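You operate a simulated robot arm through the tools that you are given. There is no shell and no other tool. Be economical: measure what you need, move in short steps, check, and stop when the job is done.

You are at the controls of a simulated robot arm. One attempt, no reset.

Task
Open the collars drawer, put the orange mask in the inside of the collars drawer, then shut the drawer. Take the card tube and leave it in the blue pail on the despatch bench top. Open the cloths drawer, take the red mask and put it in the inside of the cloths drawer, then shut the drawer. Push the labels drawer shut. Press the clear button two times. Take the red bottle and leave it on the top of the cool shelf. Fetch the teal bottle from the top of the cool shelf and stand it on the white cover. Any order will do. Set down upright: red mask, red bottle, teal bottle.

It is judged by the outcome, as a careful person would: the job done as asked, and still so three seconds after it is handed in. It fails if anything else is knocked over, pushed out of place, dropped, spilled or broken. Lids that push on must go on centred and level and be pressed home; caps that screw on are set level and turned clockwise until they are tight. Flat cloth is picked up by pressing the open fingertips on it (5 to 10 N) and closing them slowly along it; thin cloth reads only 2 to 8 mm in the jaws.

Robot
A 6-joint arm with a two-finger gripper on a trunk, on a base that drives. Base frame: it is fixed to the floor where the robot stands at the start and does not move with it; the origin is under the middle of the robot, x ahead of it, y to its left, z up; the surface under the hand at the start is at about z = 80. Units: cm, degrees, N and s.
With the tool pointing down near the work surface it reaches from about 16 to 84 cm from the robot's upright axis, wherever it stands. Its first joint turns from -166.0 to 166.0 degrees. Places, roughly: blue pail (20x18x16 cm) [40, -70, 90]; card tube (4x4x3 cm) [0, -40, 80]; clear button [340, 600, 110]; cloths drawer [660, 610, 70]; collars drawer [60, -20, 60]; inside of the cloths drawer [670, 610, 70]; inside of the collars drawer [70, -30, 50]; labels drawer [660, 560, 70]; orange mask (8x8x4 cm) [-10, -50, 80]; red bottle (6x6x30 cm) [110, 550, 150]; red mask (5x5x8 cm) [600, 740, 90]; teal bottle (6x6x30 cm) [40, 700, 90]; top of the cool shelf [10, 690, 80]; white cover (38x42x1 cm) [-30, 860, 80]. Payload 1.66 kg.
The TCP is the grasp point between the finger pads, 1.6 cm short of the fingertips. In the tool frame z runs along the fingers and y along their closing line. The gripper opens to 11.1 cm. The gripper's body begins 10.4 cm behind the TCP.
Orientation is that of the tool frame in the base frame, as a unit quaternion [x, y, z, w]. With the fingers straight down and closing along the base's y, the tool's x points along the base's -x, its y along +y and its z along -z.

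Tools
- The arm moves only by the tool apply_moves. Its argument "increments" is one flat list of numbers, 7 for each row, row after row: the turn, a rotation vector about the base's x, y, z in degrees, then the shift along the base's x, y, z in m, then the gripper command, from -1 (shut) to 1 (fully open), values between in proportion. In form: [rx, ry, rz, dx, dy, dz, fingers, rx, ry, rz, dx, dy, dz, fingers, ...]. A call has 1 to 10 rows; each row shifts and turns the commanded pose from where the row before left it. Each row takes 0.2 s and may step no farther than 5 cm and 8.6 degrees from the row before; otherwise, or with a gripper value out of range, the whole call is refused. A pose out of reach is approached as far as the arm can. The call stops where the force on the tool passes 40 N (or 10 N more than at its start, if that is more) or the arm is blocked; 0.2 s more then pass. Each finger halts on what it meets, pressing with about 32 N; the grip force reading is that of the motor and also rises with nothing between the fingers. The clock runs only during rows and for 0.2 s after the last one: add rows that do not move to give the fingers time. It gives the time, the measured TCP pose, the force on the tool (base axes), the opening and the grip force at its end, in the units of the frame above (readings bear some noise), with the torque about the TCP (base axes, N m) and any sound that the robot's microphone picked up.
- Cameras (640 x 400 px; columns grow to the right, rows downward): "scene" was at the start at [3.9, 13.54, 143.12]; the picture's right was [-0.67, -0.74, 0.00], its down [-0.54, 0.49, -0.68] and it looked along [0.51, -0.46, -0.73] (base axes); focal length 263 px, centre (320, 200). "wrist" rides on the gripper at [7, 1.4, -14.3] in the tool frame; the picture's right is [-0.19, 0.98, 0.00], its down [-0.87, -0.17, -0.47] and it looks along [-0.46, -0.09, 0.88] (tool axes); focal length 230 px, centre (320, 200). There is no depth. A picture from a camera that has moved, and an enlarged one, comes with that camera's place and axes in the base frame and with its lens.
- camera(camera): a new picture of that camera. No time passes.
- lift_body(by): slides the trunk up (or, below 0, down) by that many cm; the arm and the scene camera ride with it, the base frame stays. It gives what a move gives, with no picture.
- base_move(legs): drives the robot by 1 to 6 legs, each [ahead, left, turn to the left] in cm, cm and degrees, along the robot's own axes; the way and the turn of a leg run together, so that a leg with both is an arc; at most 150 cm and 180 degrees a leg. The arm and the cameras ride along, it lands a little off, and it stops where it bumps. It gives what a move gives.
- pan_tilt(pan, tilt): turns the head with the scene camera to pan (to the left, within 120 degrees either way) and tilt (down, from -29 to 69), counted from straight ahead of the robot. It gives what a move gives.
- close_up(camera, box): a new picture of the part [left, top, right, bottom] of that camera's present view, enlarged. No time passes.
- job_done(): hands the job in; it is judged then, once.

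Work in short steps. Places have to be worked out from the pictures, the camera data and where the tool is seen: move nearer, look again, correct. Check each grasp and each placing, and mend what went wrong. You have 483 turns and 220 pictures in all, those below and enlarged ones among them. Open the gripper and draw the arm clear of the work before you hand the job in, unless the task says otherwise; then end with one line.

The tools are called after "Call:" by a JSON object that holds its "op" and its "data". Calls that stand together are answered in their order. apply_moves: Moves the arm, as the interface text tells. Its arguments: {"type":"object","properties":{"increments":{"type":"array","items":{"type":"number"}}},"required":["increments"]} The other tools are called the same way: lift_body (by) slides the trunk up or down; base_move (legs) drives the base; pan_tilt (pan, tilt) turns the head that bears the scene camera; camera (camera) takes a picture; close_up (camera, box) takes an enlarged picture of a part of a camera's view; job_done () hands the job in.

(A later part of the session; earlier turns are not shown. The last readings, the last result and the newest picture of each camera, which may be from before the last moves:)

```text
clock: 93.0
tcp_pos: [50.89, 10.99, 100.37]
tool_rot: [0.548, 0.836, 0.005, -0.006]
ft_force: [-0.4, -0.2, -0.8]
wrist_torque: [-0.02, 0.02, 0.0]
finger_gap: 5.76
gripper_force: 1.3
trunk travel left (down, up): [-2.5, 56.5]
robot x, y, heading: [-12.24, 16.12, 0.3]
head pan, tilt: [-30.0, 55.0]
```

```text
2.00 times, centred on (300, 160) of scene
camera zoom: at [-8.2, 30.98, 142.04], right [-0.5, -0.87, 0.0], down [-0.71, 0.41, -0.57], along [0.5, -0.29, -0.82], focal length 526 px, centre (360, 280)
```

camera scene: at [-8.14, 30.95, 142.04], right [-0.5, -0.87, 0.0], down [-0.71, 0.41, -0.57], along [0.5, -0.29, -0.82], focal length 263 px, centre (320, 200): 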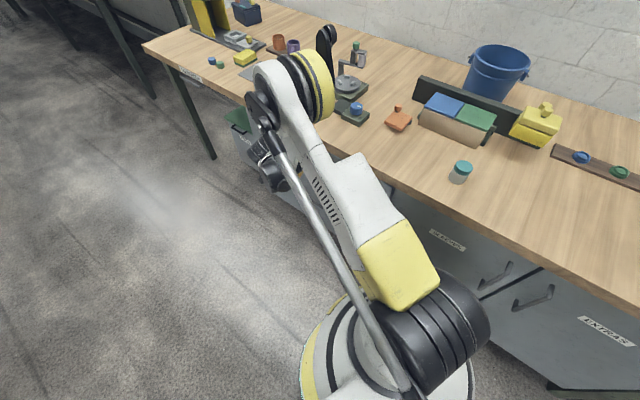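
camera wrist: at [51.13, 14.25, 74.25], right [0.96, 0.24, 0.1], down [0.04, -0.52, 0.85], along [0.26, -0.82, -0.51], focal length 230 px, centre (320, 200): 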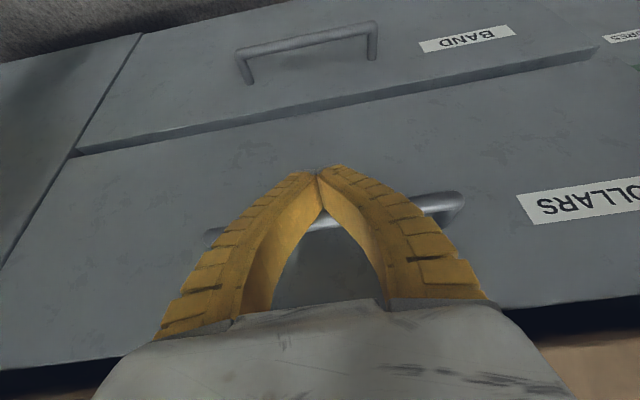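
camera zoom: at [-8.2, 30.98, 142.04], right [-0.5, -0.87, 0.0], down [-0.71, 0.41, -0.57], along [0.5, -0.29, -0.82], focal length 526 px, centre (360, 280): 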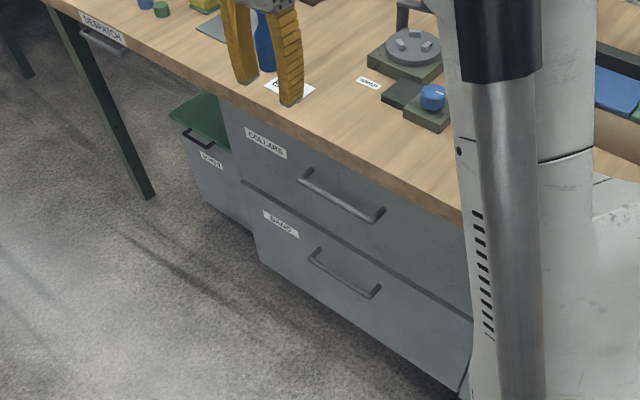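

The collars drawer is closed as at the start. Now tuck the arm, raise the trunk and survey the way to the far places.

Call:
{"op": "apply_moves", "data": {"increments": [0, 0, 0, -0.04, 0.01, 0.02, 0, 0, 0, 0, -0.04, 0.01, 0.02, 0, 0, 0, 0, -0.04, 0.01, 0.02, 0, 0, 0, 0, -0.04, 0.01, 0.02, 0, 0, 0, 0, -0.04, 0.01, 0.02, 0, 0, 0, 0, -0.04, 0.01, 0.0, 0]}}

Call:
{"op": "lift_body", "data": {"by": 30}}

Call:
{"op": "pan_tilt", "data": {"pan": 90, "tilt": 20}}

Call:
{"op": "camera", "data": {"camera": "scene"}}

Call:
{"op": "pan_tilt", "data": {"pan": 35, "tilt": 20}}

Call:
{"op": "camera", "data": {"camera": "scene"}}

```text
clock: 94.4
tcp_pos: [26.66, 17.19, 110.24]
tool_rot: [0.549, 0.836, 0.005, -0.005]
ft_force: [0.9, 0.1, -0.7]
wrist_torque: [0.0, 0.04, -0.03]
finger_gap: 5.78
gripper_force: 1.1
trunk travel left (down, up): [-2.5, 56.5]
robot x, y, heading: [-12.79, 15.29, -0.0]
head pan, tilt: [-30.0, 55.0]
```

```text
clock: 97.4
tcp_pos: [26.67, 17.26, 140.23]
tool_rot: [0.549, 0.836, 0.006, -0.005]
ft_force: [0.0, -0.3, 0.1]
wrist_torque: [-0.02, -0.02, -0.03]
finger_gap: 5.77
gripper_force: 1.2
trunk travel left (down, up): [-32.5, 26.5]
robot x, y, heading: [-12.41, 16.0, -0.2]
head pan, tilt: [-30.0, 55.0]
```

```text
clock: 99.4
tcp_pos: [26.77, 17.19, 140.27]
tool_rot: [0.548, 0.836, 0.005, -0.005]
ft_force: [0.4, -0.3, -0.5]
wrist_torque: [-0.03, 0.0, -0.02]
finger_gap: 5.77
gripper_force: 1.4
trunk travel left (down, up): [-32.5, 26.5]
robot x, y, heading: [-12.19, 15.89, 0.1]
head pan, tilt: [90.0, 20.0]
```

```text
158 pictures are left
camera scene: at [-14.46, 43.89, 177.25], right [1.0, 0.0, 0.0], down [0.0, -0.34, -0.94], along [0.0, 0.94, -0.34], focal length 263 px, centre (320, 200)
```

scene: 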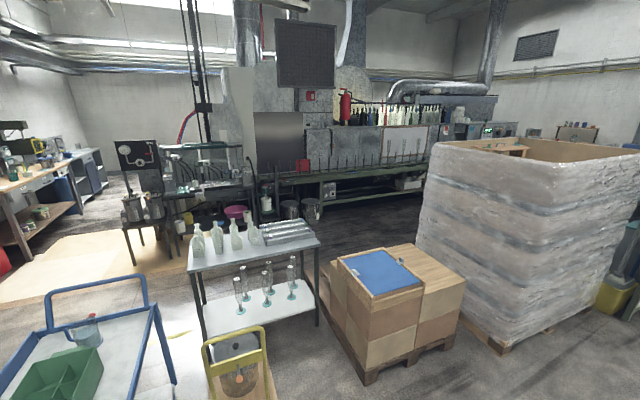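

```text
clock: 100.7
tcp_pos: [26.85, 17.19, 140.15]
tool_rot: [0.548, 0.836, 0.006, -0.005]
ft_force: [0.1, -0.3, -0.5]
wrist_torque: [-0.01, 0.03, -0.04]
finger_gap: 5.75
gripper_force: 1.6
trunk travel left (down, up): [-32.5, 26.5]
robot x, y, heading: [-12.47, 15.77, 0.2]
head pan, tilt: [35.0, 20.0]
```

```text
157 pictures are left
camera scene: at [-6.84, 39.94, 177.25], right [0.58, -0.82, 0.0], down [-0.28, -0.2, -0.94], along [0.77, 0.54, -0.34], focal length 263 px, centre (320, 200)
```

scene: 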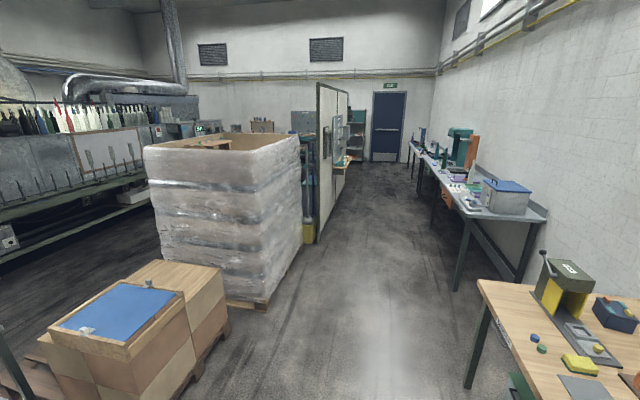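

Converting everything to bench-aligned axes (d along the corridor, n to the left): the corridor between the wall benches and the pallets/partition is free. I'll turn parallel to it, shift left 30 cm and go forward in stages, looking as I go.

Call:
{"op": "base_move", "data": {"legs": [[0, 0, 23.5], [0, 30, 0], [150, 0, 0], [100, 0, 0]]}}

Call:
{"op": "pan_tilt", "data": {"pan": 20, "tilt": 15}}

Call:
{"op": "camera", "data": {"camera": "scene"}}

```text
clock: 115.6
tcp_pos: [236.96, 158.59, 140.28]
tool_rot: [0.367, 0.93, 0.005, -0.006]
ft_force: [1.0, -0.2, -0.3]
wrist_torque: [0.0, -0.01, 0.02]
finger_gap: 5.76
gripper_force: 1.0
trunk travel left (down, up): [-32.5, 26.5]
robot x, y, heading: [201.66, 141.79, 23.2]
head pan, tilt: [35.0, 20.0]
```

```text
clock: 116.3
tcp_pos: [236.93, 158.62, 140.18]
tool_rot: [0.368, 0.93, 0.005, -0.006]
ft_force: [0.2, 0.4, 0.3]
wrist_torque: [-0.01, 0.0, 0.02]
finger_gap: 5.77
gripper_force: 1.9
trunk travel left (down, up): [-32.5, 26.5]
robot x, y, heading: [201.65, 141.74, 23.3]
head pan, tilt: [20.0, 15.0]
```

```text
156 pictures are left
camera scene: at [198.93, 164.66, 178.06], right [0.69, -0.73, 0.0], down [-0.19, -0.18, -0.97], along [0.7, 0.67, -0.26], focal length 263 px, centre (320, 200)
```

scene: 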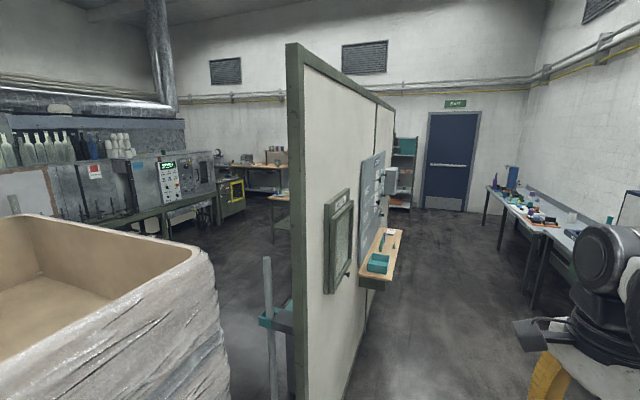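

Corridor is clear ahead; keep going along it past the partition.

Call:
{"op": "base_move", "data": {"legs": [[150, 0, 0], [60, 0, 0]]}}

Call:
{"op": "pan_tilt", "data": {"pan": 40, "tilt": 15}}

Call:
{"op": "camera", "data": {"camera": "scene"}}

```text
clock: 126.8
tcp_pos: [428.11, 244.64, 140.29]
tool_rot: [0.361, 0.932, 0.004, -0.006]
ft_force: [0.4, -0.4, 0.5]
wrist_torque: [0.03, 0.05, 0.01]
finger_gap: 5.79
gripper_force: 1.1
trunk travel left (down, up): [-32.5, 26.5]
robot x, y, heading: [393.24, 227.1, 24.3]
head pan, tilt: [20.0, 15.0]
```

```text
clock: 127.6
tcp_pos: [428.17, 244.52, 140.22]
tool_rot: [0.362, 0.932, 0.005, -0.005]
ft_force: [-0.2, -0.2, -0.5]
wrist_torque: [0.01, -0.01, 0.01]
finger_gap: 5.75
gripper_force: 1.1
trunk travel left (down, up): [-32.5, 26.5]
robot x, y, heading: [392.9, 227.2, 24.3]
head pan, tilt: [40.0, 15.0]
```

```text
155 pictures are left
camera scene: at [387.37, 251.91, 178.07], right [0.9, -0.44, 0.0], down [-0.11, -0.23, -0.97], along [0.42, 0.87, -0.26], focal length 263 px, centre (320, 200)
```

scene: 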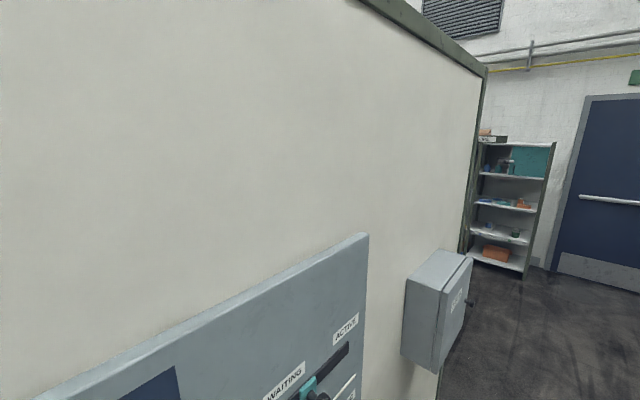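

Partition ends near d≈614. Advance 225 cm more.

Call:
{"op": "base_move", "data": {"legs": [[150, -3, 0], [75, 0, 0]]}}

Call:
{"op": "pan_tilt", "data": {"pan": 40, "tilt": 20}}

Call:
{"op": "camera", "data": {"camera": "scene"}}

Call:
{"op": "pan_tilt", "data": {"pan": 95, "tilt": 20}}

Call:
{"op": "camera", "data": {"camera": "scene"}}

```text
refused: leg 1 is longer than a leg can be; nothing moved
```

```text
clock: 128.2
tcp_pos: [428.16, 244.62, 140.19]
tool_rot: [0.362, 0.932, 0.003, -0.007]
ft_force: [0.2, -1.0, 0.5]
wrist_torque: [0.0, 0.02, -0.01]
finger_gap: 5.75
gripper_force: 1.4
trunk travel left (down, up): [-32.5, 26.5]
robot x, y, heading: [393.12, 227.06, 24.1]
head pan, tilt: [40.0, 20.0]
```

```text
154 pictures are left
camera scene: at [387.33, 251.88, 177.25], right [0.9, -0.43, 0.0], down [-0.15, -0.31, -0.94], along [0.41, 0.85, -0.34], focal length 263 px, centre (320, 200)
```

scene: 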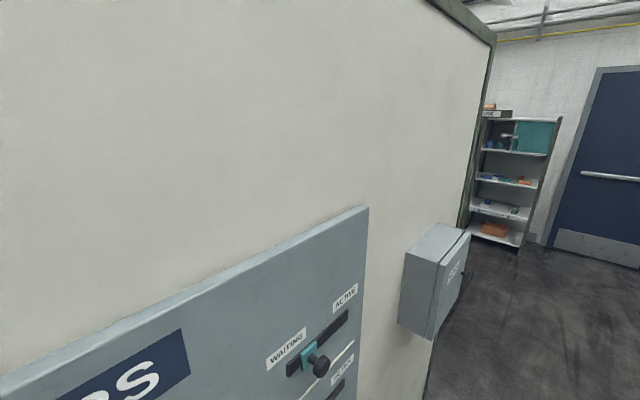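

```text
clock: 129.5
tcp_pos: [428.06, 244.45, 140.23]
tool_rot: [0.361, 0.932, 0.004, -0.006]
ft_force: [0.4, -0.2, 0.1]
wrist_torque: [-0.02, 0.0, -0.02]
finger_gap: 5.75
gripper_force: 1.1
trunk travel left (down, up): [-32.5, 26.5]
robot x, y, heading: [392.76, 227.23, 24.4]
head pan, tilt: [95.0, 20.0]
```

```text
153 pictures are left
camera scene: at [378.75, 251.63, 177.25], right [0.87, 0.49, 0.0], down [0.17, -0.3, -0.94], along [-0.46, 0.82, -0.34], focal length 263 px, centre (320, 200)
```

scene: 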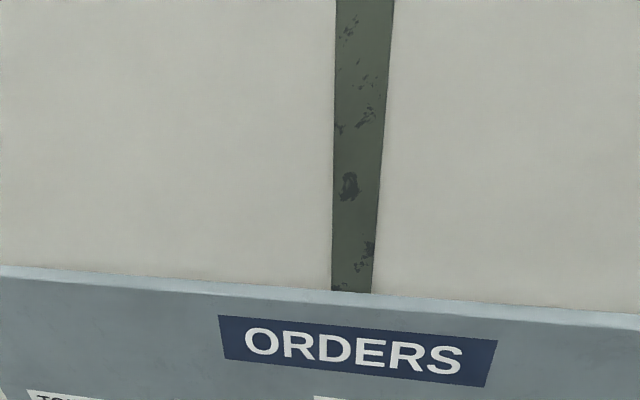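

Split the drive into shorter legs and then look.

Call:
{"op": "base_move", "data": {"legs": [[140, -3, 0], [85, 0, 0]]}}

Call:
{"op": "pan_tilt", "data": {"pan": 50, "tilt": 20}}

Call:
{"op": "camera", "data": {"camera": "scene"}}

Call:
{"op": "pan_tilt", "data": {"pan": 110, "tilt": 20}}

Call:
{"op": "camera", "data": {"camera": "scene"}}

```text
clock: 140.7
tcp_pos: [637.3, 332.45, 140.19]
tool_rot: [0.369, 0.929, 0.004, -0.005]
ft_force: [0.1, 0.9, -1.1]
wrist_torque: [0.02, 0.01, -0.03]
finger_gap: 5.74
gripper_force: 1.2
trunk travel left (down, up): [-32.5, 26.5]
robot x, y, heading: [601.65, 315.82, 23.4]
head pan, tilt: [95.0, 20.0]
```

```text
clock: 141.8
tcp_pos: [637.31, 332.44, 140.32]
tool_rot: [0.369, 0.93, 0.003, -0.006]
ft_force: [-0.4, 0.9, 1.0]
wrist_torque: [-0.02, 0.01, 0.03]
finger_gap: 5.75
gripper_force: 1.4
trunk travel left (down, up): [-32.5, 26.5]
robot x, y, heading: [601.95, 316.01, 23.1]
head pan, tilt: [50.0, 20.0]
```

```text
152 pictures are left
camera scene: at [595.18, 341.15, 177.25], right [0.96, -0.29, 0.0], down [-0.1, -0.33, -0.94], along [0.27, 0.9, -0.34], focal length 263 px, centre (320, 200)
```

scene: 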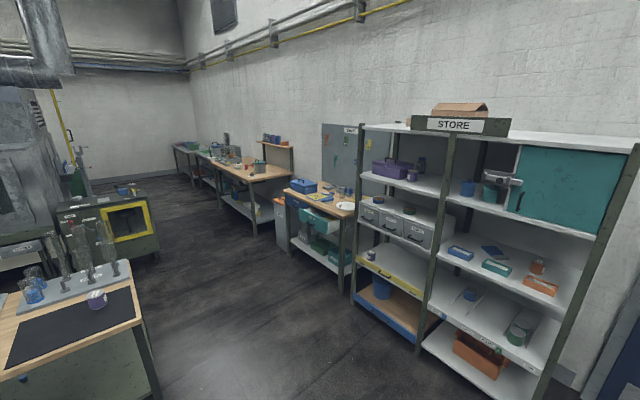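

```text
clock: 143.1
tcp_pos: [637.38, 332.59, 140.16]
tool_rot: [0.369, 0.929, 0.005, -0.006]
ft_force: [-1.1, 1.1, -0.1]
wrist_torque: [0.04, 0.0, 0.01]
finger_gap: 5.76
gripper_force: 1.9
trunk travel left (down, up): [-32.5, 26.5]
robot x, y, heading: [601.61, 315.64, 23.1]
head pan, tilt: [110.0, 20.0]
```

```text
151 pictures are left
camera scene: at [586.14, 339.01, 177.25], right [0.73, 0.69, 0.0], down [0.23, -0.25, -0.94], along [-0.64, 0.68, -0.34], focal length 263 px, centre (320, 200)
```

scene: 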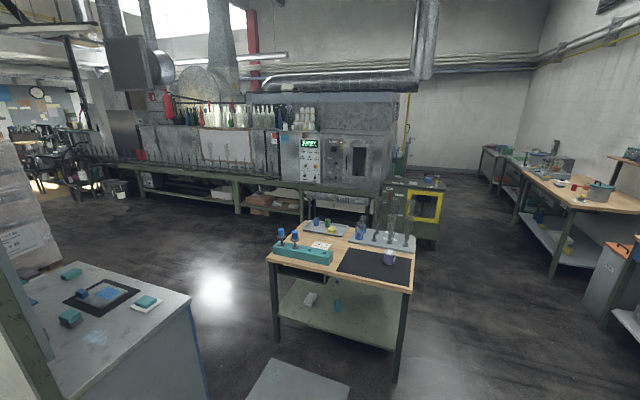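

I see the store shelf and beyond it the bench with the two drawers (front near d≈850, n≈249 and 295). Drive ahead and sideways to stand in front of it.

Call:
{"op": "base_move", "data": {"legs": [[92, 0, 0], [0, 110, 0], [0, 105, 0]]}}

Call:
{"op": "pan_tilt", "data": {"pan": 0, "tilt": 40}}

Call:
{"op": "camera", "data": {"camera": "scene"}}

```text
clock: 158.1
tcp_pos: [632.86, 565.13, 140.25]
tool_rot: [0.358, 0.934, 0.004, -0.006]
ft_force: [-0.3, 0.6, 0.1]
wrist_torque: [0.0, 0.01, -0.01]
finger_gap: 5.78
gripper_force: 2.0
trunk travel left (down, up): [-32.5, 26.5]
robot x, y, heading: [597.64, 547.44, 24.6]
head pan, tilt: [110.0, 20.0]
```

```text
clock: 159.9
tcp_pos: [632.82, 565.14, 140.23]
tool_rot: [0.359, 0.933, 0.004, -0.006]
ft_force: [0.1, -0.7, 0.6]
wrist_torque: [0.02, -0.01, 0.01]
finger_gap: 5.76
gripper_force: 1.6
trunk travel left (down, up): [-32.5, 26.5]
robot x, y, heading: [597.47, 547.72, 24.5]
head pan, tilt: [0.0, 40.0]
```

```text
150 pictures are left
camera scene: at [595.77, 567.41, 174.11], right [0.42, -0.91, 0.0], down [-0.58, -0.27, -0.77], along [0.7, 0.32, -0.64], focal length 263 px, centre (320, 200)
```

scene: 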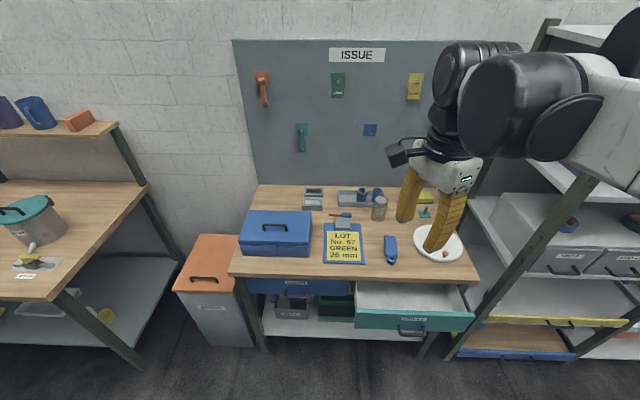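

Zoom in on the two drawers and the bench.

Call:
{"op": "close_up", "data": {"camera": "scene", "box": [220, 170, 500, 350]}}

Call:
{"op": "pan_tilt", "data": {"pan": 50, "tilt": 35}}

Call:
{"op": "camera", "data": {"camera": "scene"}}

```text
2.22 times, centred on (360, 260) of scene
camera zoom: at [595.77, 567.41, 174.11], right [0.42, -0.91, 0.0], down [-0.58, -0.27, -0.77], along [0.7, 0.32, -0.64], focal length 585 px, centre (231, 67)
```

zoom: 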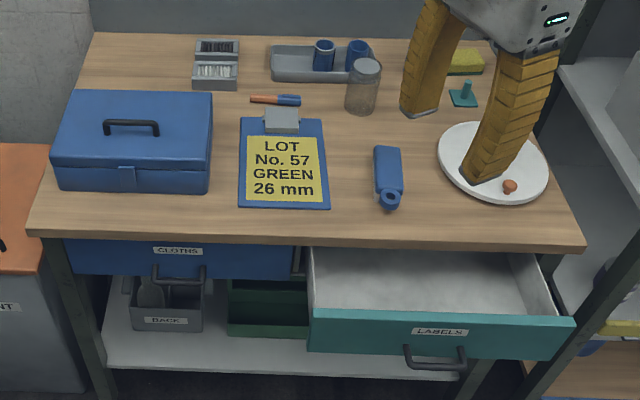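

```text
clock: 161.1
tcp_pos: [632.86, 565.14, 140.25]
tool_rot: [0.357, 0.934, 0.004, -0.006]
ft_force: [-0.2, 0.4, 0.2]
wrist_torque: [-0.01, 0.02, 0.05]
finger_gap: 5.75
gripper_force: 1.3
trunk travel left (down, up): [-32.5, 26.5]
robot x, y, heading: [597.46, 547.62, 24.4]
head pan, tilt: [50.0, 35.0]
```

```text
148 pictures are left
camera scene: at [590.4, 572.36, 174.86], right [0.96, -0.27, 0.0], down [-0.15, -0.55, -0.82], along [0.22, 0.79, -0.57], focal length 263 px, centre (320, 200)
```

scene: 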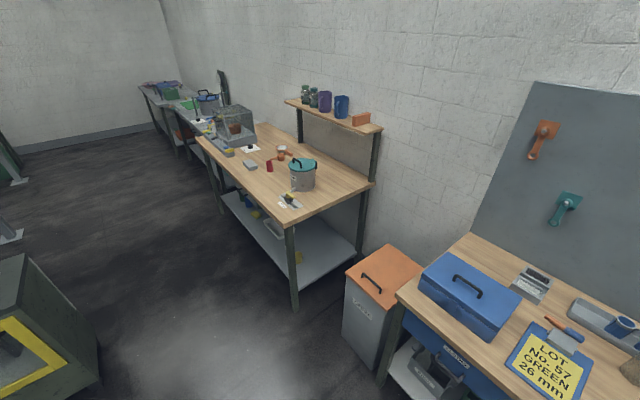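

The labels drawer (teal front, open) and the cloths drawer (blue, closed) are identified; red mask is on the next bench. Lower the trunk and align the tool for pushing the labels handle at ≈[653,553,66].

Call:
{"op": "lift_body", "data": {"by": -30}}

Call:
{"op": "apply_moves", "data": {"increments": [0, 0, 8.16, 0.0025, -0.025, 0, -1, 0, 0, 8.16, 0.0025, -0.025, 0, -1, 0, 0, 8.16, 0.0025, -0.025, 0, -1, 0, 0, 8.16, 0.0025, -0.025, 0, -1, 0, 0, 8.16, 0.0025, -0.025, 0, -1, 0, 0, 8.16, 0.0025, -0.025, 0, -1, 0, 0, 8.16, 0.0025, -0.025, 0, -1, 0, 0, 8.16, 0.0025, -0.025, 0, -1]}}

Call:
{"op": "apply_moves", "data": {"increments": [3.19, -7.34, 0, 0, 0, -0.03, -1, 3.19, -7.34, 0, 0, 0, -0.03, -1, 3.19, -7.34, 0, 0, 0, -0.03, -1, 3.19, -7.34, 0, 0, 0, -0.03, -1, 3.19, -7.34, 0, 0, 0, -0.03, -1, 0, 0, 0, 0, 0, -0.03, -1, 0, 0, 0, 0, 0, -0.03, -1, 0, 0, 0, 0, 0, 0, -1]}}

Call:
{"op": "camera", "data": {"camera": "wrist"}}

Call:
{"op": "pan_tilt", "data": {"pan": -10, "tilt": 55}}

Call:
{"op": "camera", "data": {"camera": "scene"}}

```text
clock: 164.1
tcp_pos: [632.73, 565.18, 110.14]
tool_rot: [0.358, 0.934, 0.004, -0.006]
ft_force: [0.4, 0.2, 0.0]
wrist_torque: [0.01, 0.01, -0.01]
finger_gap: 5.77
gripper_force: 1.9
trunk travel left (down, up): [-2.5, 56.5]
robot x, y, heading: [597.7, 547.46, 24.8]
head pan, tilt: [50.0, 35.0]
```

```text
clock: 165.9
tcp_pos: [634.95, 545.06, 110.28]
tool_rot: [-0.203, 0.979, -0.001, -0.007]
ft_force: [0.6, 1.0, 0.5]
wrist_torque: [0.0, -0.03, -0.01]
finger_gap: 0.03
gripper_force: 28.3
trunk travel left (down, up): [-2.5, 56.5]
robot x, y, heading: [598.07, 547.79, 24.8]
head pan, tilt: [50.0, 35.0]
```

```text
clock: 167.7
tcp_pos: [634.79, 545.18, 89.14]
tool_rot: [-0.191, 0.923, 0.071, 0.327]
ft_force: [-0.1, -0.8, 0.0]
wrist_torque: [0.02, 0.0, -0.02]
finger_gap: 0.0
gripper_force: 28.4
trunk travel left (down, up): [-2.5, 56.5]
robot x, y, heading: [597.85, 547.48, 24.7]
head pan, tilt: [50.0, 35.0]
```

```text
147 pictures are left
camera wrist: at [621.05, 540.7, 95.73], right [-0.25, 0.96, 0.13], down [0.41, -0.01, 0.91], along [0.88, 0.28, -0.39], focal length 230 px, centre (320, 200)
```

wrist: 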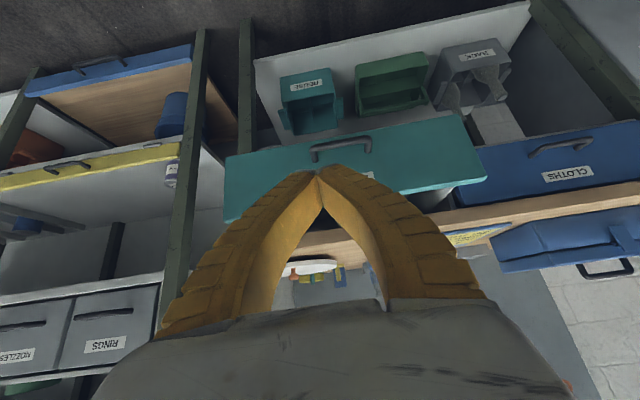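

```text
clock: 169.0
tcp_pos: [634.83, 545.35, 89.25]
tool_rot: [-0.191, 0.922, 0.071, 0.329]
ft_force: [-0.6, 0.3, -1.0]
wrist_torque: [0.0, -0.01, 0.03]
finger_gap: 0.0
gripper_force: 28.6
trunk travel left (down, up): [-2.5, 56.5]
robot x, y, heading: [598.15, 547.64, 24.4]
head pan, tilt: [-10.0, 55.0]
```

```text
146 pictures are left
camera scene: at [595.02, 565.69, 142.04], right [0.25, -0.97, 0.0], down [-0.79, -0.21, -0.57], along [0.56, 0.14, -0.82], focal length 263 px, centre (320, 200)
```

scene: 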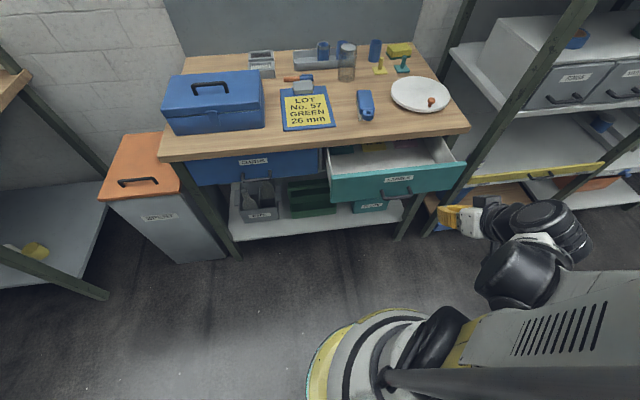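

Handle bar is at d≈817, n≈249, z≈72.5. Lower to that height in front of it.

Call:
{"op": "apply_moves", "data": {"increments": [0, 0, 0, -0.009, 0.021, -0.04, -1, 0, 0, 0, 0, 0, -0.043, -1, 0, 0, 0, 0, 0, -0.043, -1, 0, 0, 0, 0, 0, -0.04, -1, 0, 0, 0, 0, 0, 0, -1]}}

Call:
{"op": "camera", "data": {"camera": "wrist"}}

Call:
{"op": "camera", "data": {"camera": "scene"}}

```text
clock: 170.2
tcp_pos: [634.14, 547.1, 87.0]
tool_rot: [-0.191, 0.922, 0.071, 0.328]
ft_force: [-0.6, 0.7, 1.0]
wrist_torque: [0.0, -0.03, -0.05]
finger_gap: 0.0
gripper_force: 28.9
out of reach, approached as far as the arm can: row 1, 2, 3, 4
trunk travel left (down, up): [-2.5, 56.5]
robot x, y, heading: [597.68, 547.26, 24.4]
head pan, tilt: [-10.0, 55.0]
```

```text
145 pictures are left
camera wrist: at [620.51, 542.7, 93.64], right [-0.25, 0.96, 0.13], down [0.41, -0.01, 0.91], along [0.88, 0.28, -0.39], focal length 230 px, centre (320, 200)
```

wrist: 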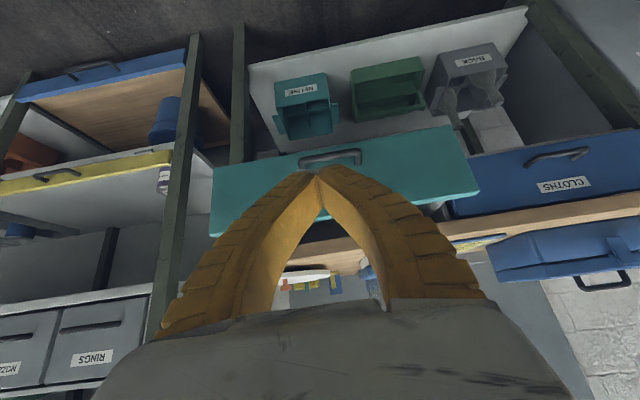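

```text
144 pictures are left
camera scene: at [595.02, 565.68, 142.04], right [0.25, -0.97, 0.0], down [-0.79, -0.21, -0.57], along [0.56, 0.14, -0.82], focal length 263 px, centre (320, 200)
```

scene: 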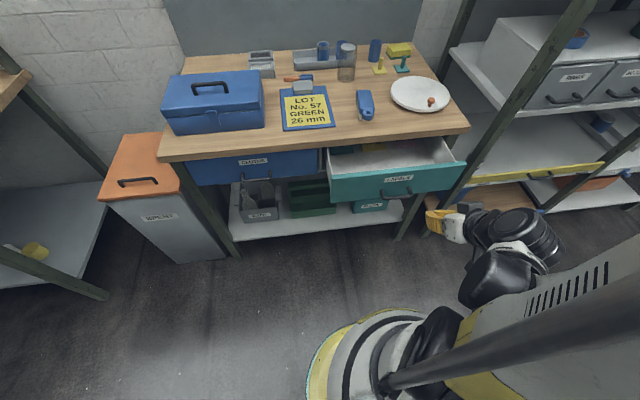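

Too close for the arm to get low. Back the base up 25 cm, then lower and extend.

Call:
{"op": "base_move", "data": {"legs": [[-25, 0, 0]]}}

Call:
{"op": "apply_moves", "data": {"increments": [0, 0, 0, 0.0385, 0.0168, -0.02, -1, 0, 0, 0, 0.0385, 0.0168, -0.02, -1, 0, 0, 0, 0.0385, 0.0168, -0.02, -1, 0, 0, 0, 0.0385, 0.0168, -0.02, -1, 0, 0, 0, 0.0385, 0.0168, -0.02, -1, 0, 0, 0, 0.018, 0.008, -0.04, -1, 0, 0, 0, 0, 0, 0, -1]}}

Call:
{"op": "camera", "data": {"camera": "wrist"}}

```text
clock: 172.0
tcp_pos: [612.3, 537.27, 87.04]
tool_rot: [-0.191, 0.923, 0.071, 0.328]
ft_force: [0.0, 0.2, 0.0]
wrist_torque: [0.03, 0.03, -0.04]
finger_gap: 0.01
gripper_force: 28.8
trunk travel left (down, up): [-2.5, 56.5]
robot x, y, heading: [575.74, 537.3, 24.5]
head pan, tilt: [-10.0, 55.0]
```

```text
clock: 173.6
tcp_pos: [635.54, 546.26, 77.96]
tool_rot: [-0.191, 0.923, 0.07, 0.327]
ft_force: [-0.3, 0.2, -0.3]
wrist_torque: [-0.01, -0.01, 0.0]
finger_gap: 0.0
gripper_force: 28.5
out of reach, approached as far as the arm can: row 1, 2, 3, 6
trunk travel left (down, up): [-2.5, 56.5]
robot x, y, heading: [575.84, 537.48, 24.7]
head pan, tilt: [-10.0, 55.0]
```

```text
143 pictures are left
camera wrist: at [621.84, 541.8, 84.45], right [-0.26, 0.96, 0.13], down [0.41, -0.01, 0.91], along [0.87, 0.29, -0.39], focal length 230 px, centre (320, 200)
```

wrist: 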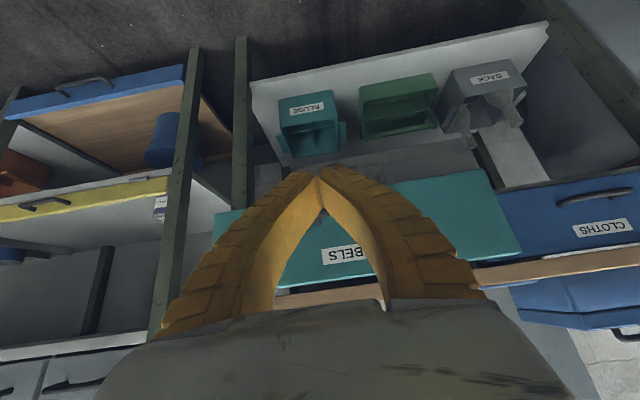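

Reduce the tilt to ease the reach, then lower to bar height.

Call:
{"op": "apply_moves", "data": {"increments": [-2.66, 6.1, 0, 0, 0, 0, -1, -2.66, 6.1, 0, 0, 0, 0, -1, -2.66, 6.1, 0, 0, 0, 0, -1, 0, 0, 0, 0, 0, -0.02, -1, 0, 0, 0, 0, 0, -0.02, -1, 0, 0, 0, 0, 0, -0.015, -1, 0, 0, 0, 0, 0, 0, -1]}}

Call:
{"op": "camera", "data": {"camera": "wrist"}}

Call:
{"op": "camera", "data": {"camera": "scene"}}

```text
clock: 175.2
tcp_pos: [635.51, 546.24, 72.45]
tool_rot: [-0.199, 0.966, 0.036, 0.163]
ft_force: [-0.3, 0.3, 0.5]
wrist_torque: [0.01, -0.02, 0.04]
finger_gap: 0.0
gripper_force: 28.1
trunk travel left (down, up): [-2.5, 56.5]
robot x, y, heading: [575.69, 537.31, 24.9]
head pan, tilt: [-10.0, 55.0]
```

```text
142 pictures are left
camera wrist: at [624.69, 542.95, 83.5], right [-0.23, 0.97, 0.07], down [0.68, 0.11, 0.73], along [0.7, 0.21, -0.68], focal length 230 px, centre (320, 200)
```

wrist: 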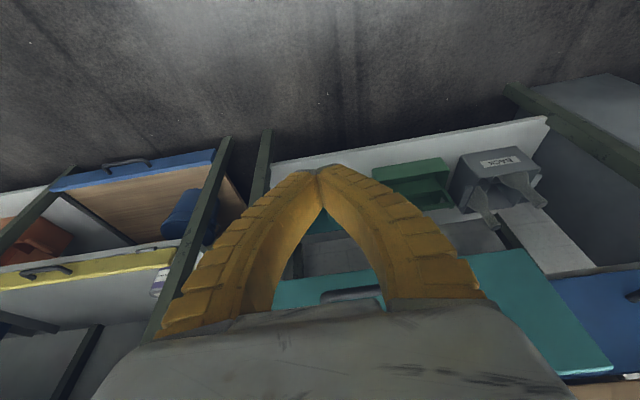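

```text
141 pictures are left
camera scene: at [573.02, 555.62, 142.04], right [0.25, -0.97, 0.0], down [-0.79, -0.21, -0.57], along [0.55, 0.15, -0.82], focal length 263 px, centre (320, 200)
```

scene: 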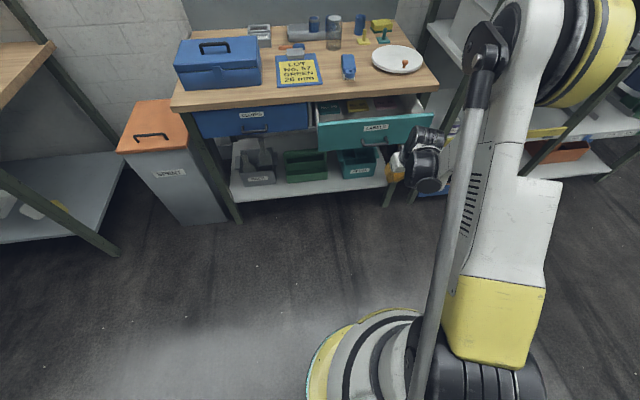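

Bar at ≈[.,.,73.4] dead ahead. Push along +d.

Call:
{"op": "apply_moves", "data": {"increments": [0, 0, 0, 0.0183, 0.008, 0, -1, 0, 0, 0, 0.0183, 0.008, 0, -1, 0, 0, 0, 0.0183, 0.008, 0, -1, 0, 0, 0, 0.0183, 0.008, 0, -1, 0, 0, 0, 0.0183, 0.008, 0, -1, 0, 0, 0, 0.0183, 0.008, 0, -1, 0, 0, 0, 0.0183, 0.008, 0, -1, 0, 0, 0, 0.0183, 0.008, 0, -1, 0, 0, 0, 0.0183, 0.008, 0, -1, 0, 0, 0, 0.0183, 0.008, 0, -1]}}

Call:
{"op": "camera", "data": {"camera": "wrist"}}

Call:
{"op": "camera", "data": {"camera": "scene"}}

```text
clock: 177.4
tcp_pos: [653.81, 554.45, 72.5]
tool_rot: [-0.199, 0.966, 0.036, 0.162]
ft_force: [0.3, -0.2, 0.3]
wrist_torque: [0.01, 0.02, -0.02]
finger_gap: 0.03
gripper_force: 28.8
trunk travel left (down, up): [-2.5, 56.5]
robot x, y, heading: [575.48, 537.68, 24.7]
head pan, tilt: [-10.0, 55.0]
```

```text
140 pictures are left
camera wrist: at [643.03, 551.17, 83.62], right [-0.23, 0.97, 0.07], down [0.68, 0.11, 0.73], along [0.7, 0.21, -0.68], focal length 230 px, centre (320, 200)
```

wrist: 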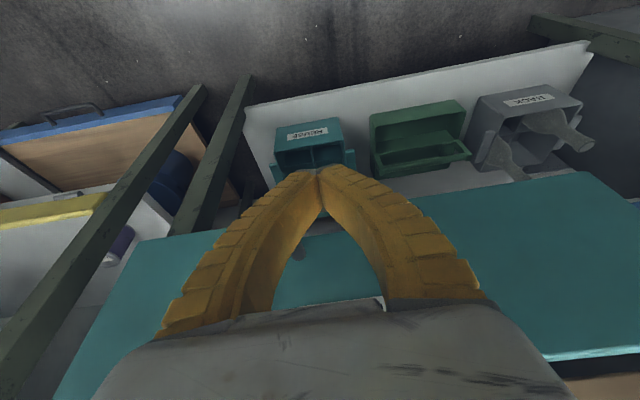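

```text
139 pictures are left
camera scene: at [573.01, 555.63, 142.04], right [0.25, -0.97, 0.0], down [-0.79, -0.21, -0.57], along [0.55, 0.15, -0.82], focal length 263 px, centre (320, 200)
```

scene: 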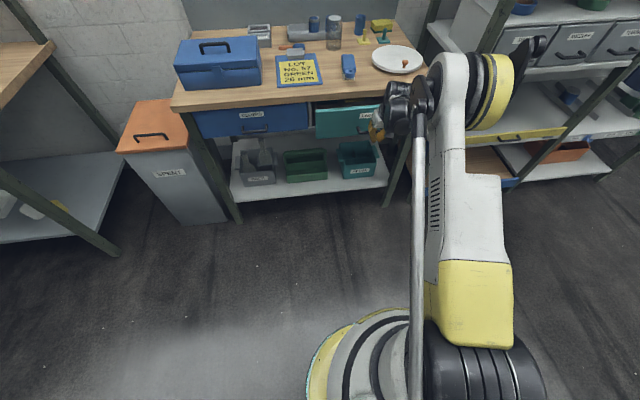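

Drawer is closing. Continue with smaller steps to the stop.

Call:
{"op": "apply_moves", "data": {"increments": [0, 0, 0, 0.0137, 0.006, 0, -1, 0, 0, 0, 0.0137, 0.006, 0, -1, 0, 0, 0, 0.0137, 0.006, 0, -1, 0, 0, 0, 0.0092, 0.004, 0, -1, 0, 0, 0, 0.0092, 0.004, 0, -1, 0, 0, 0, 0.0046, 0.002, 0, -1, 0, 0, 0, 0.0046, 0.002, 0, -1, 0, 0, 0, 0.0046, 0.002, 0, -1, 0, 0, 0, 0.0046, 0.002, 0, -1]}}

Call:
{"op": "camera", "data": {"camera": "wrist"}}

Call:
{"op": "close_up", "data": {"camera": "scene", "box": [160, 60, 460, 220]}}

```text
clock: 178.8
tcp_pos: [659.72, 556.8, 72.36]
tool_rot: [-0.198, 0.967, 0.036, 0.158]
ft_force: [-10.5, -3.1, -3.5]
wrist_torque: [0.08, -0.12, -0.12]
finger_gap: 0.02
gripper_force: 29.2
trunk travel left (down, up): [-2.5, 56.5]
robot x, y, heading: [575.82, 537.3, 24.6]
head pan, tilt: [-10.0, 55.0]
stopped in row 6: the force on the tool passed its limit at 49 N (the readings are from after the stop); the commanded pose is now the measured one
```

```text
138 pictures are left
camera wrist: at [649.04, 553.61, 83.56], right [-0.22, 0.97, 0.07], down [0.68, 0.11, 0.72], along [0.7, 0.21, -0.69], focal length 230 px, centre (320, 200)
```

wrist: 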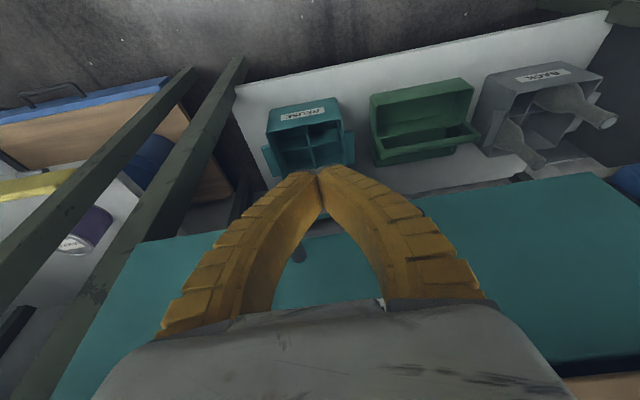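

```text
2.13 times, centred on (310, 140) of scene
camera zoom: at [572.88, 555.57, 142.04], right [0.25, -0.97, 0.0], down [-0.79, -0.21, -0.57], along [0.56, 0.15, -0.82], focal length 562 px, centre (341, 328)
```

zoom: 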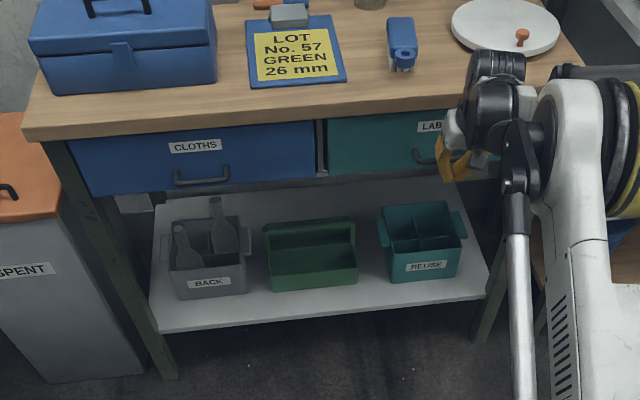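

Labels drawer is shut and flush. Back off, un-tilt, raise, and turn the tool 90° for gripping the cloths handle at d≈832, n≈294, z≈72.5.

Call:
{"op": "apply_moves", "data": {"increments": [0, 0, 0, -0.0367, -0.016, 0, -1, 0, 0, 0, -0.0367, -0.016, 0, -1, -2.5, 5.7, 0, -0.0367, -0.016, 0.02, 0, -2.5, 5.7, 0, -0.0183, -0.008, 0.035, 0, -2.5, 5.7, 0, -0.0183, -0.008, 0.035, 0, 0, 0, 8.18, -0.0183, -0.008, 0.045, 0, 0, 0, 8.18, -0.0183, -0.008, 0.045, 0, 0, 0, 8.18, -0.0183, -0.008, 0.04, 0, 0, 0, 8.18, 0, 0, 0.03, 0, 0, 0, 8.18, 0, 0, 0, 0]}}

Call:
{"op": "apply_moves", "data": {"increments": [0, 0, 8.18, 0, 0, 0, 0, 0, 0, 8.18, 0, 0, 0, 0, 0, 0, 8.18, 0, 0, 0, 0, 0, 0, 8.18, 0, 0, 0, 0, 0, 0, 8.18, 0, 0, 0, 0, 0, 0, 8.18, 0, 0, 0, 0, 0, 0, 0, 0, 0, 0, 0]}}

Call:
{"op": "base_move", "data": {"legs": [[22, 20, -1]]}}

Call:
{"op": "pan_tilt", "data": {"pan": 5, "tilt": 50}}

Call:
{"op": "camera", "data": {"camera": "scene"}}

```text
clock: 181.0
tcp_pos: [639.5, 548.17, 97.4]
tool_rot: [-0.532, 0.847, 0.002, -0.001]
ft_force: [-0.2, -0.1, 0.7]
wrist_torque: [0.0, -0.01, -0.01]
finger_gap: 5.75
gripper_force: 1.3
trunk travel left (down, up): [-2.5, 56.5]
robot x, y, heading: [575.85, 537.48, 24.9]
head pan, tilt: [-10.0, 55.0]
```

```text
clock: 182.6
tcp_pos: [639.67, 548.04, 97.25]
tool_rot: [0.836, -0.549, -0.001, 0.002]
ft_force: [0.6, -0.1, -0.8]
wrist_torque: [0.05, -0.01, 0.03]
finger_gap: 5.77
gripper_force: 1.0
trunk travel left (down, up): [-2.5, 56.5]
robot x, y, heading: [575.68, 537.49, 24.5]
head pan, tilt: [-10.0, 55.0]
```

```text
clock: 184.6
tcp_pos: [651.9, 573.69, 97.28]
tool_rot: [0.829, -0.559, -0.001, 0.002]
ft_force: [0.1, -0.4, 0.0]
wrist_torque: [0.0, 0.0, -0.01]
finger_gap: 5.75
gripper_force: 1.2
trunk travel left (down, up): [-2.5, 56.5]
robot x, y, heading: [588.0, 564.47, 23.4]
head pan, tilt: [-10.0, 55.0]
```

```text
clock: 185.4
tcp_pos: [651.9, 573.74, 97.3]
tool_rot: [0.829, -0.559, -0.001, 0.002]
ft_force: [-0.3, 0.1, -0.8]
wrist_torque: [0.02, 0.0, 0.01]
finger_gap: 5.79
gripper_force: 1.5
trunk travel left (down, up): [-2.5, 56.5]
robot x, y, heading: [588.01, 564.69, 23.5]
head pan, tilt: [5.0, 50.0]
```

```text
136 pictures are left
camera scene: at [585.15, 584.66, 142.69], right [0.48, -0.88, 0.0], down [-0.67, -0.36, -0.64], along [0.57, 0.31, -0.77], focal length 263 px, centre (320, 200)
```

scene: 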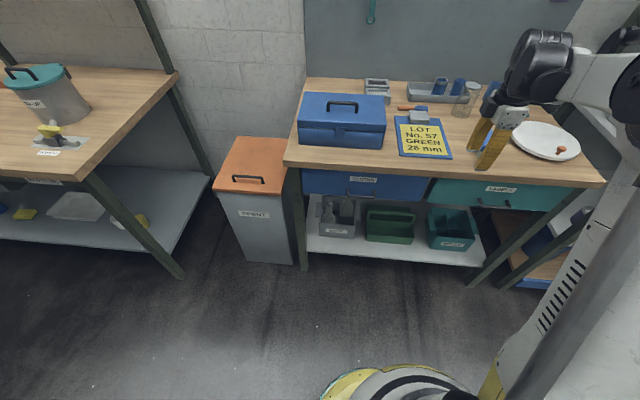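

Close-up of the cloths handle from this spot.

Call:
{"op": "close_up", "data": {"camera": "scene", "box": [280, 130, 480, 255]}}

```text
3.20 times, centred on (380, 192) of scene
camera zoom: at [585.15, 584.66, 142.69], right [0.48, -0.88, 0.0], down [-0.67, -0.36, -0.64], along [0.57, 0.31, -0.77], focal length 842 px, centre (128, 224)
```

zoom: 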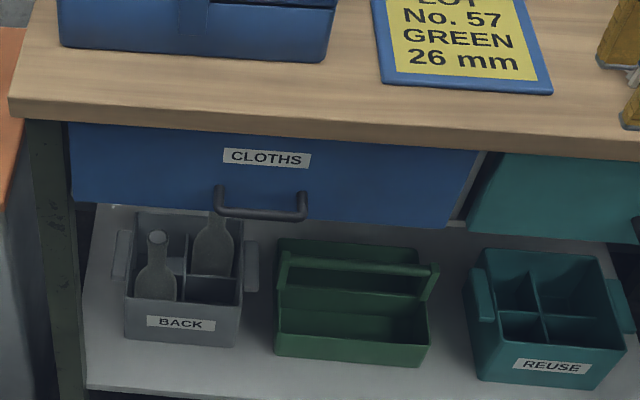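

Bar estimated at d≈829.3, n≈293.7, z≈75. Back the base 6 cm, then move to a pre-approach with 60° tilt.

Call:
{"op": "base_move", "data": {"legs": [[-6, 0, 0]]}}

Call:
{"op": "apply_moves", "data": {"increments": [0, 0, 0, -0.0241, 0.0273, 0, -0.1, 2.99, -6.88, 0, -0.0241, 0.0273, 0, -0.1, 2.99, -6.88, 0, -0.0241, 0.0273, 0, -0.1, 2.99, -6.88, 0, -0.0241, 0.0273, 0, -0.1, 2.99, -6.88, 0, -0.0241, 0.0273, 0, -0.1, 2.99, -6.88, 0, -0.0241, 0.0273, 0, -0.1, 2.99, -6.88, 0, -0.0241, 0.0273, 0, -0.1, 2.99, -6.88, 0, -0.0241, 0.0273, 0, -0.1, 2.99, -6.88, 0, 0, 0, 0, -0.1, 0, 0, 0, 0, 0, 0, -0.1]}}

Call:
{"op": "apply_moves", "data": {"increments": [0, 0, 0, 0.01, 0.004, -0.03, -0.1, 0, 0, 0, 0.01, 0.004, -0.03, -0.1, 0, 0, 0, 0.01, 0.004, -0.03, -0.1, 0, 0, 0, 0, 0, -0.03, -0.1, 0, 0, 0, 0, 0, 0, -0.1]}}

Call:
{"op": "camera", "data": {"camera": "wrist"}}

```text
clock: 186.4
tcp_pos: [646.69, 571.35, 97.3]
tool_rot: [0.829, -0.559, -0.001, 0.001]
ft_force: [-0.4, 0.4, 1.0]
wrist_torque: [0.01, -0.01, 0.03]
finger_gap: 5.75
gripper_force: 1.4
trunk travel left (down, up): [-2.5, 56.5]
robot x, y, heading: [582.51, 562.23, 23.4]
head pan, tilt: [5.0, 50.0]
```

```text
clock: 188.6
tcp_pos: [627.39, 593.08, 97.31]
tool_rot: [0.719, -0.484, 0.268, -0.421]
ft_force: [-0.2, -0.6, 0.3]
wrist_torque: [0.01, 0.02, 0.01]
finger_gap: 5.22
gripper_force: 1.4
trunk travel left (down, up): [-2.5, 56.5]
robot x, y, heading: [582.66, 562.08, 23.2]
head pan, tilt: [5.0, 50.0]
```

```text
clock: 189.8
tcp_pos: [631.68, 595.52, 89.59]
tool_rot: [0.719, -0.485, 0.267, -0.419]
ft_force: [0.3, 0.4, 0.2]
wrist_torque: [0.0, -0.02, -0.04]
finger_gap: 5.21
gripper_force: 1.3
out of reach, approached as far as the arm can: row 3, 4
trunk travel left (down, up): [-2.5, 56.5]
robot x, y, heading: [582.51, 562.39, 23.4]
head pan, tilt: [5.0, 50.0]
```

```text
134 pictures are left
camera wrist: at [622.47, 583.8, 95.36], right [-0.54, 0.0, -0.84], down [-0.63, 0.67, 0.4], along [0.56, 0.75, -0.36], focal length 230 px, centre (320, 200)
```

wrist: 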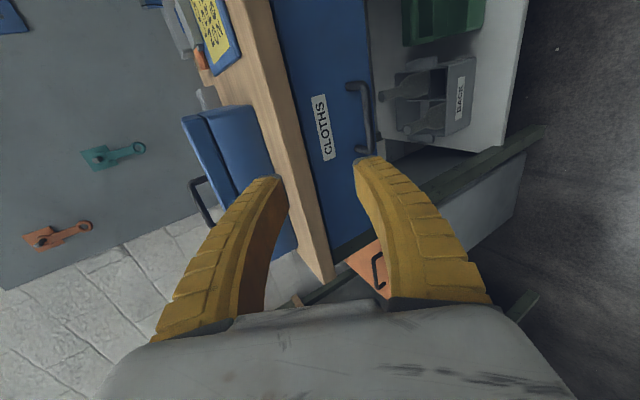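

The arm is cramped; back the base 16 cm further while extending the arm to compensate.

Call:
{"op": "base_move", "data": {"legs": [[-16, 0, 0]]}}

Call:
{"op": "apply_moves", "data": {"increments": [0, 0, 0, 0.035, 0.015, -0.01, -0.1, 0, 0, 0, 0.035, 0.015, -0.015, -0.1, 0, 0, 0, 0.035, 0.015, -0.02, -0.1, 0, 0, 0, 0.035, 0.015, -0.025, -0.1, 0, 0, 0, 0, 0, 0, -0.1]}}

Call:
{"op": "camera", "data": {"camera": "wrist"}}

```text
clock: 191.2
tcp_pos: [617.18, 589.14, 89.65]
tool_rot: [0.72, -0.486, 0.267, -0.418]
ft_force: [-0.5, -0.3, -0.2]
wrist_torque: [0.0, -0.01, 0.02]
finger_gap: 5.23
gripper_force: 1.4
trunk travel left (down, up): [-2.5, 56.5]
robot x, y, heading: [568.07, 555.86, 23.2]
head pan, tilt: [5.0, 50.0]
```

```text
clock: 192.4
tcp_pos: [631.19, 595.08, 82.66]
tool_rot: [0.719, -0.485, 0.267, -0.42]
ft_force: [0.4, 0.6, -0.1]
wrist_torque: [-0.01, -0.02, -0.01]
finger_gap: 5.22
gripper_force: 1.8
trunk travel left (down, up): [-2.5, 56.5]
robot x, y, heading: [568.37, 555.79, 23.4]
head pan, tilt: [5.0, 50.0]
```

```text
133 pictures are left
camera wrist: at [622.06, 583.53, 88.49], right [-0.54, 0.0, -0.84], down [-0.63, 0.67, 0.4], along [0.56, 0.75, -0.36], focal length 230 px, centre (320, 200)
```

wrist: 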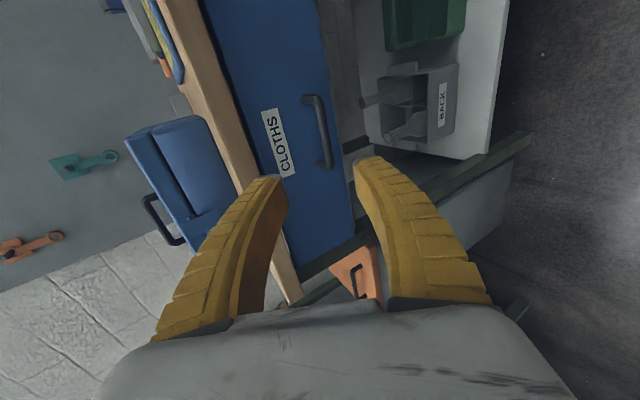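

Bar now triangulated at d≈828.9, z≈74.6. Advance along the tool axis 10 cm with a slight downward trim.

Call:
{"op": "apply_moves", "data": {"increments": [0, 0, 0, 0.0257, 0.0112, -0.0181, -0.2, 0, 0, 0, 0.0257, 0.0112, -0.0181, -0.2, 0, 0, 0, 0.0257, 0.0112, -0.0181, -0.2, 0, 0, 0, 0, 0, 0, -0.2]}}

Call:
{"op": "camera", "data": {"camera": "wrist"}}

```text
clock: 193.4
tcp_pos: [638.82, 598.46, 77.05]
tool_rot: [0.719, -0.486, 0.267, -0.419]
ft_force: [-0.3, -0.3, 0.4]
wrist_torque: [0.02, -0.04, -0.01]
finger_gap: 4.67
gripper_force: 1.9
trunk travel left (down, up): [-2.5, 56.5]
robot x, y, heading: [568.04, 555.92, 23.8]
head pan, tilt: [5.0, 50.0]
```

```text
132 pictures are left
camera wrist: at [629.63, 586.89, 82.87], right [-0.54, 0.0, -0.84], down [-0.63, 0.67, 0.4], along [0.56, 0.75, -0.36], focal length 230 px, centre (320, 200)
```

wrist: 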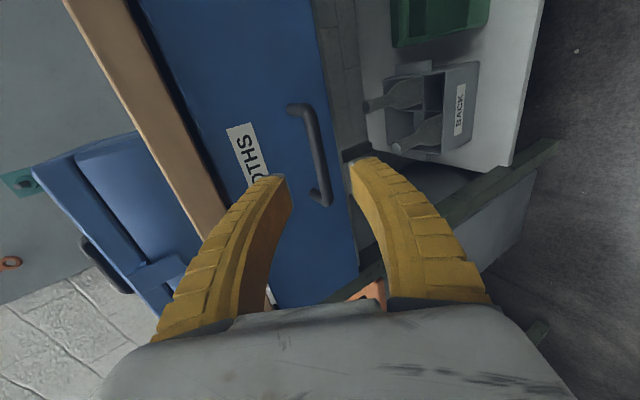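

Aligned. Advance 4.6 cm and close.

Call:
{"op": "apply_moves", "data": {"increments": [0, 0, 0, 0.0183, 0.008, -0.0115, -0.25, 0, 0, 0, 0.0183, 0.008, -0.0115, -0.25, 0, 0, 0, 0, 0, 0, -0.25, 0, 0, 0, 0, 0, 0, -0.7, 0, 0, 0, 0, 0, 0, -1, 0, 0, 0, 0, 0, 0, -1]}}

Call:
{"op": "camera", "data": {"camera": "wrist"}}

```text
clock: 194.8
tcp_pos: [642.47, 599.94, 74.88]
tool_rot: [0.719, -0.485, 0.267, -0.42]
ft_force: [-13.2, -5.5, 0.6]
wrist_torque: [-0.01, 0.05, -0.08]
finger_gap: 0.6
gripper_force: 28.6
trunk travel left (down, up): [-2.5, 56.5]
robot x, y, heading: [568.15, 556.03, 23.3]
head pan, tilt: [5.0, 50.0]
```

```text
131 pictures are left
camera wrist: at [633.17, 588.36, 80.67], right [-0.54, 0.0, -0.84], down [-0.63, 0.67, 0.4], along [0.56, 0.75, -0.36], focal length 230 px, centre (320, 200)
```

wrist: 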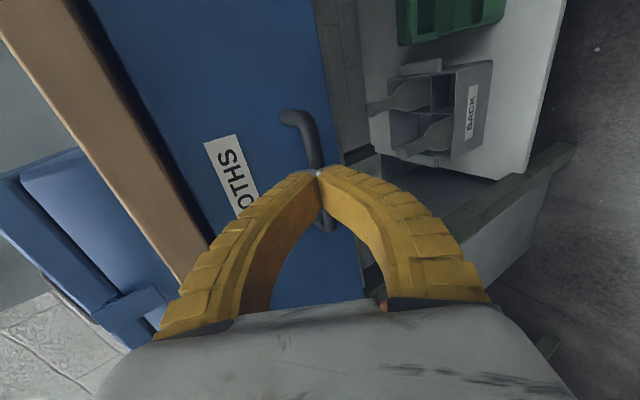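

Held right at the tips. Open, advance 1.3 cm, and regrip deeper.

Call:
{"op": "apply_moves", "data": {"increments": [0, 0, 0, 0, 0, 0, -0.5, 0, 0, 0, 0, 0, 0, -0.3, 0, 0, 0, 0.0103, 0.0045, -0.0065, -0.3, 0, 0, 0, 0, 0, 0, -0.3, 0, 0, 0, 0, 0, 0, -0.7, 0, 0, 0, 0, 0, 0, -1, 0, 0, 0, 0, 0, 0, -1]}}

Call:
{"op": "camera", "data": {"camera": "wrist"}}

```text
clock: 196.4
tcp_pos: [643.57, 600.42, 73.94]
tool_rot: [0.719, -0.486, 0.267, -0.419]
ft_force: [-1.6, -1.5, -14.6]
wrist_torque: [-0.19, -0.08, 0.12]
finger_gap: 0.82
gripper_force: 33.6
trunk travel left (down, up): [-2.5, 56.5]
robot x, y, heading: [568.04, 556.03, 23.4]
head pan, tilt: [5.0, 50.0]
```

```text
130 pictures are left
camera wrist: at [634.4, 588.84, 79.82], right [-0.54, 0.0, -0.84], down [-0.63, 0.67, 0.4], along [0.56, 0.75, -0.36], focal length 230 px, centre (320, 200)
```

wrist: 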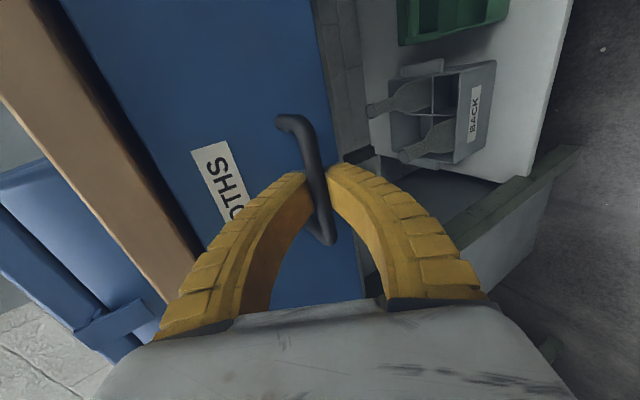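

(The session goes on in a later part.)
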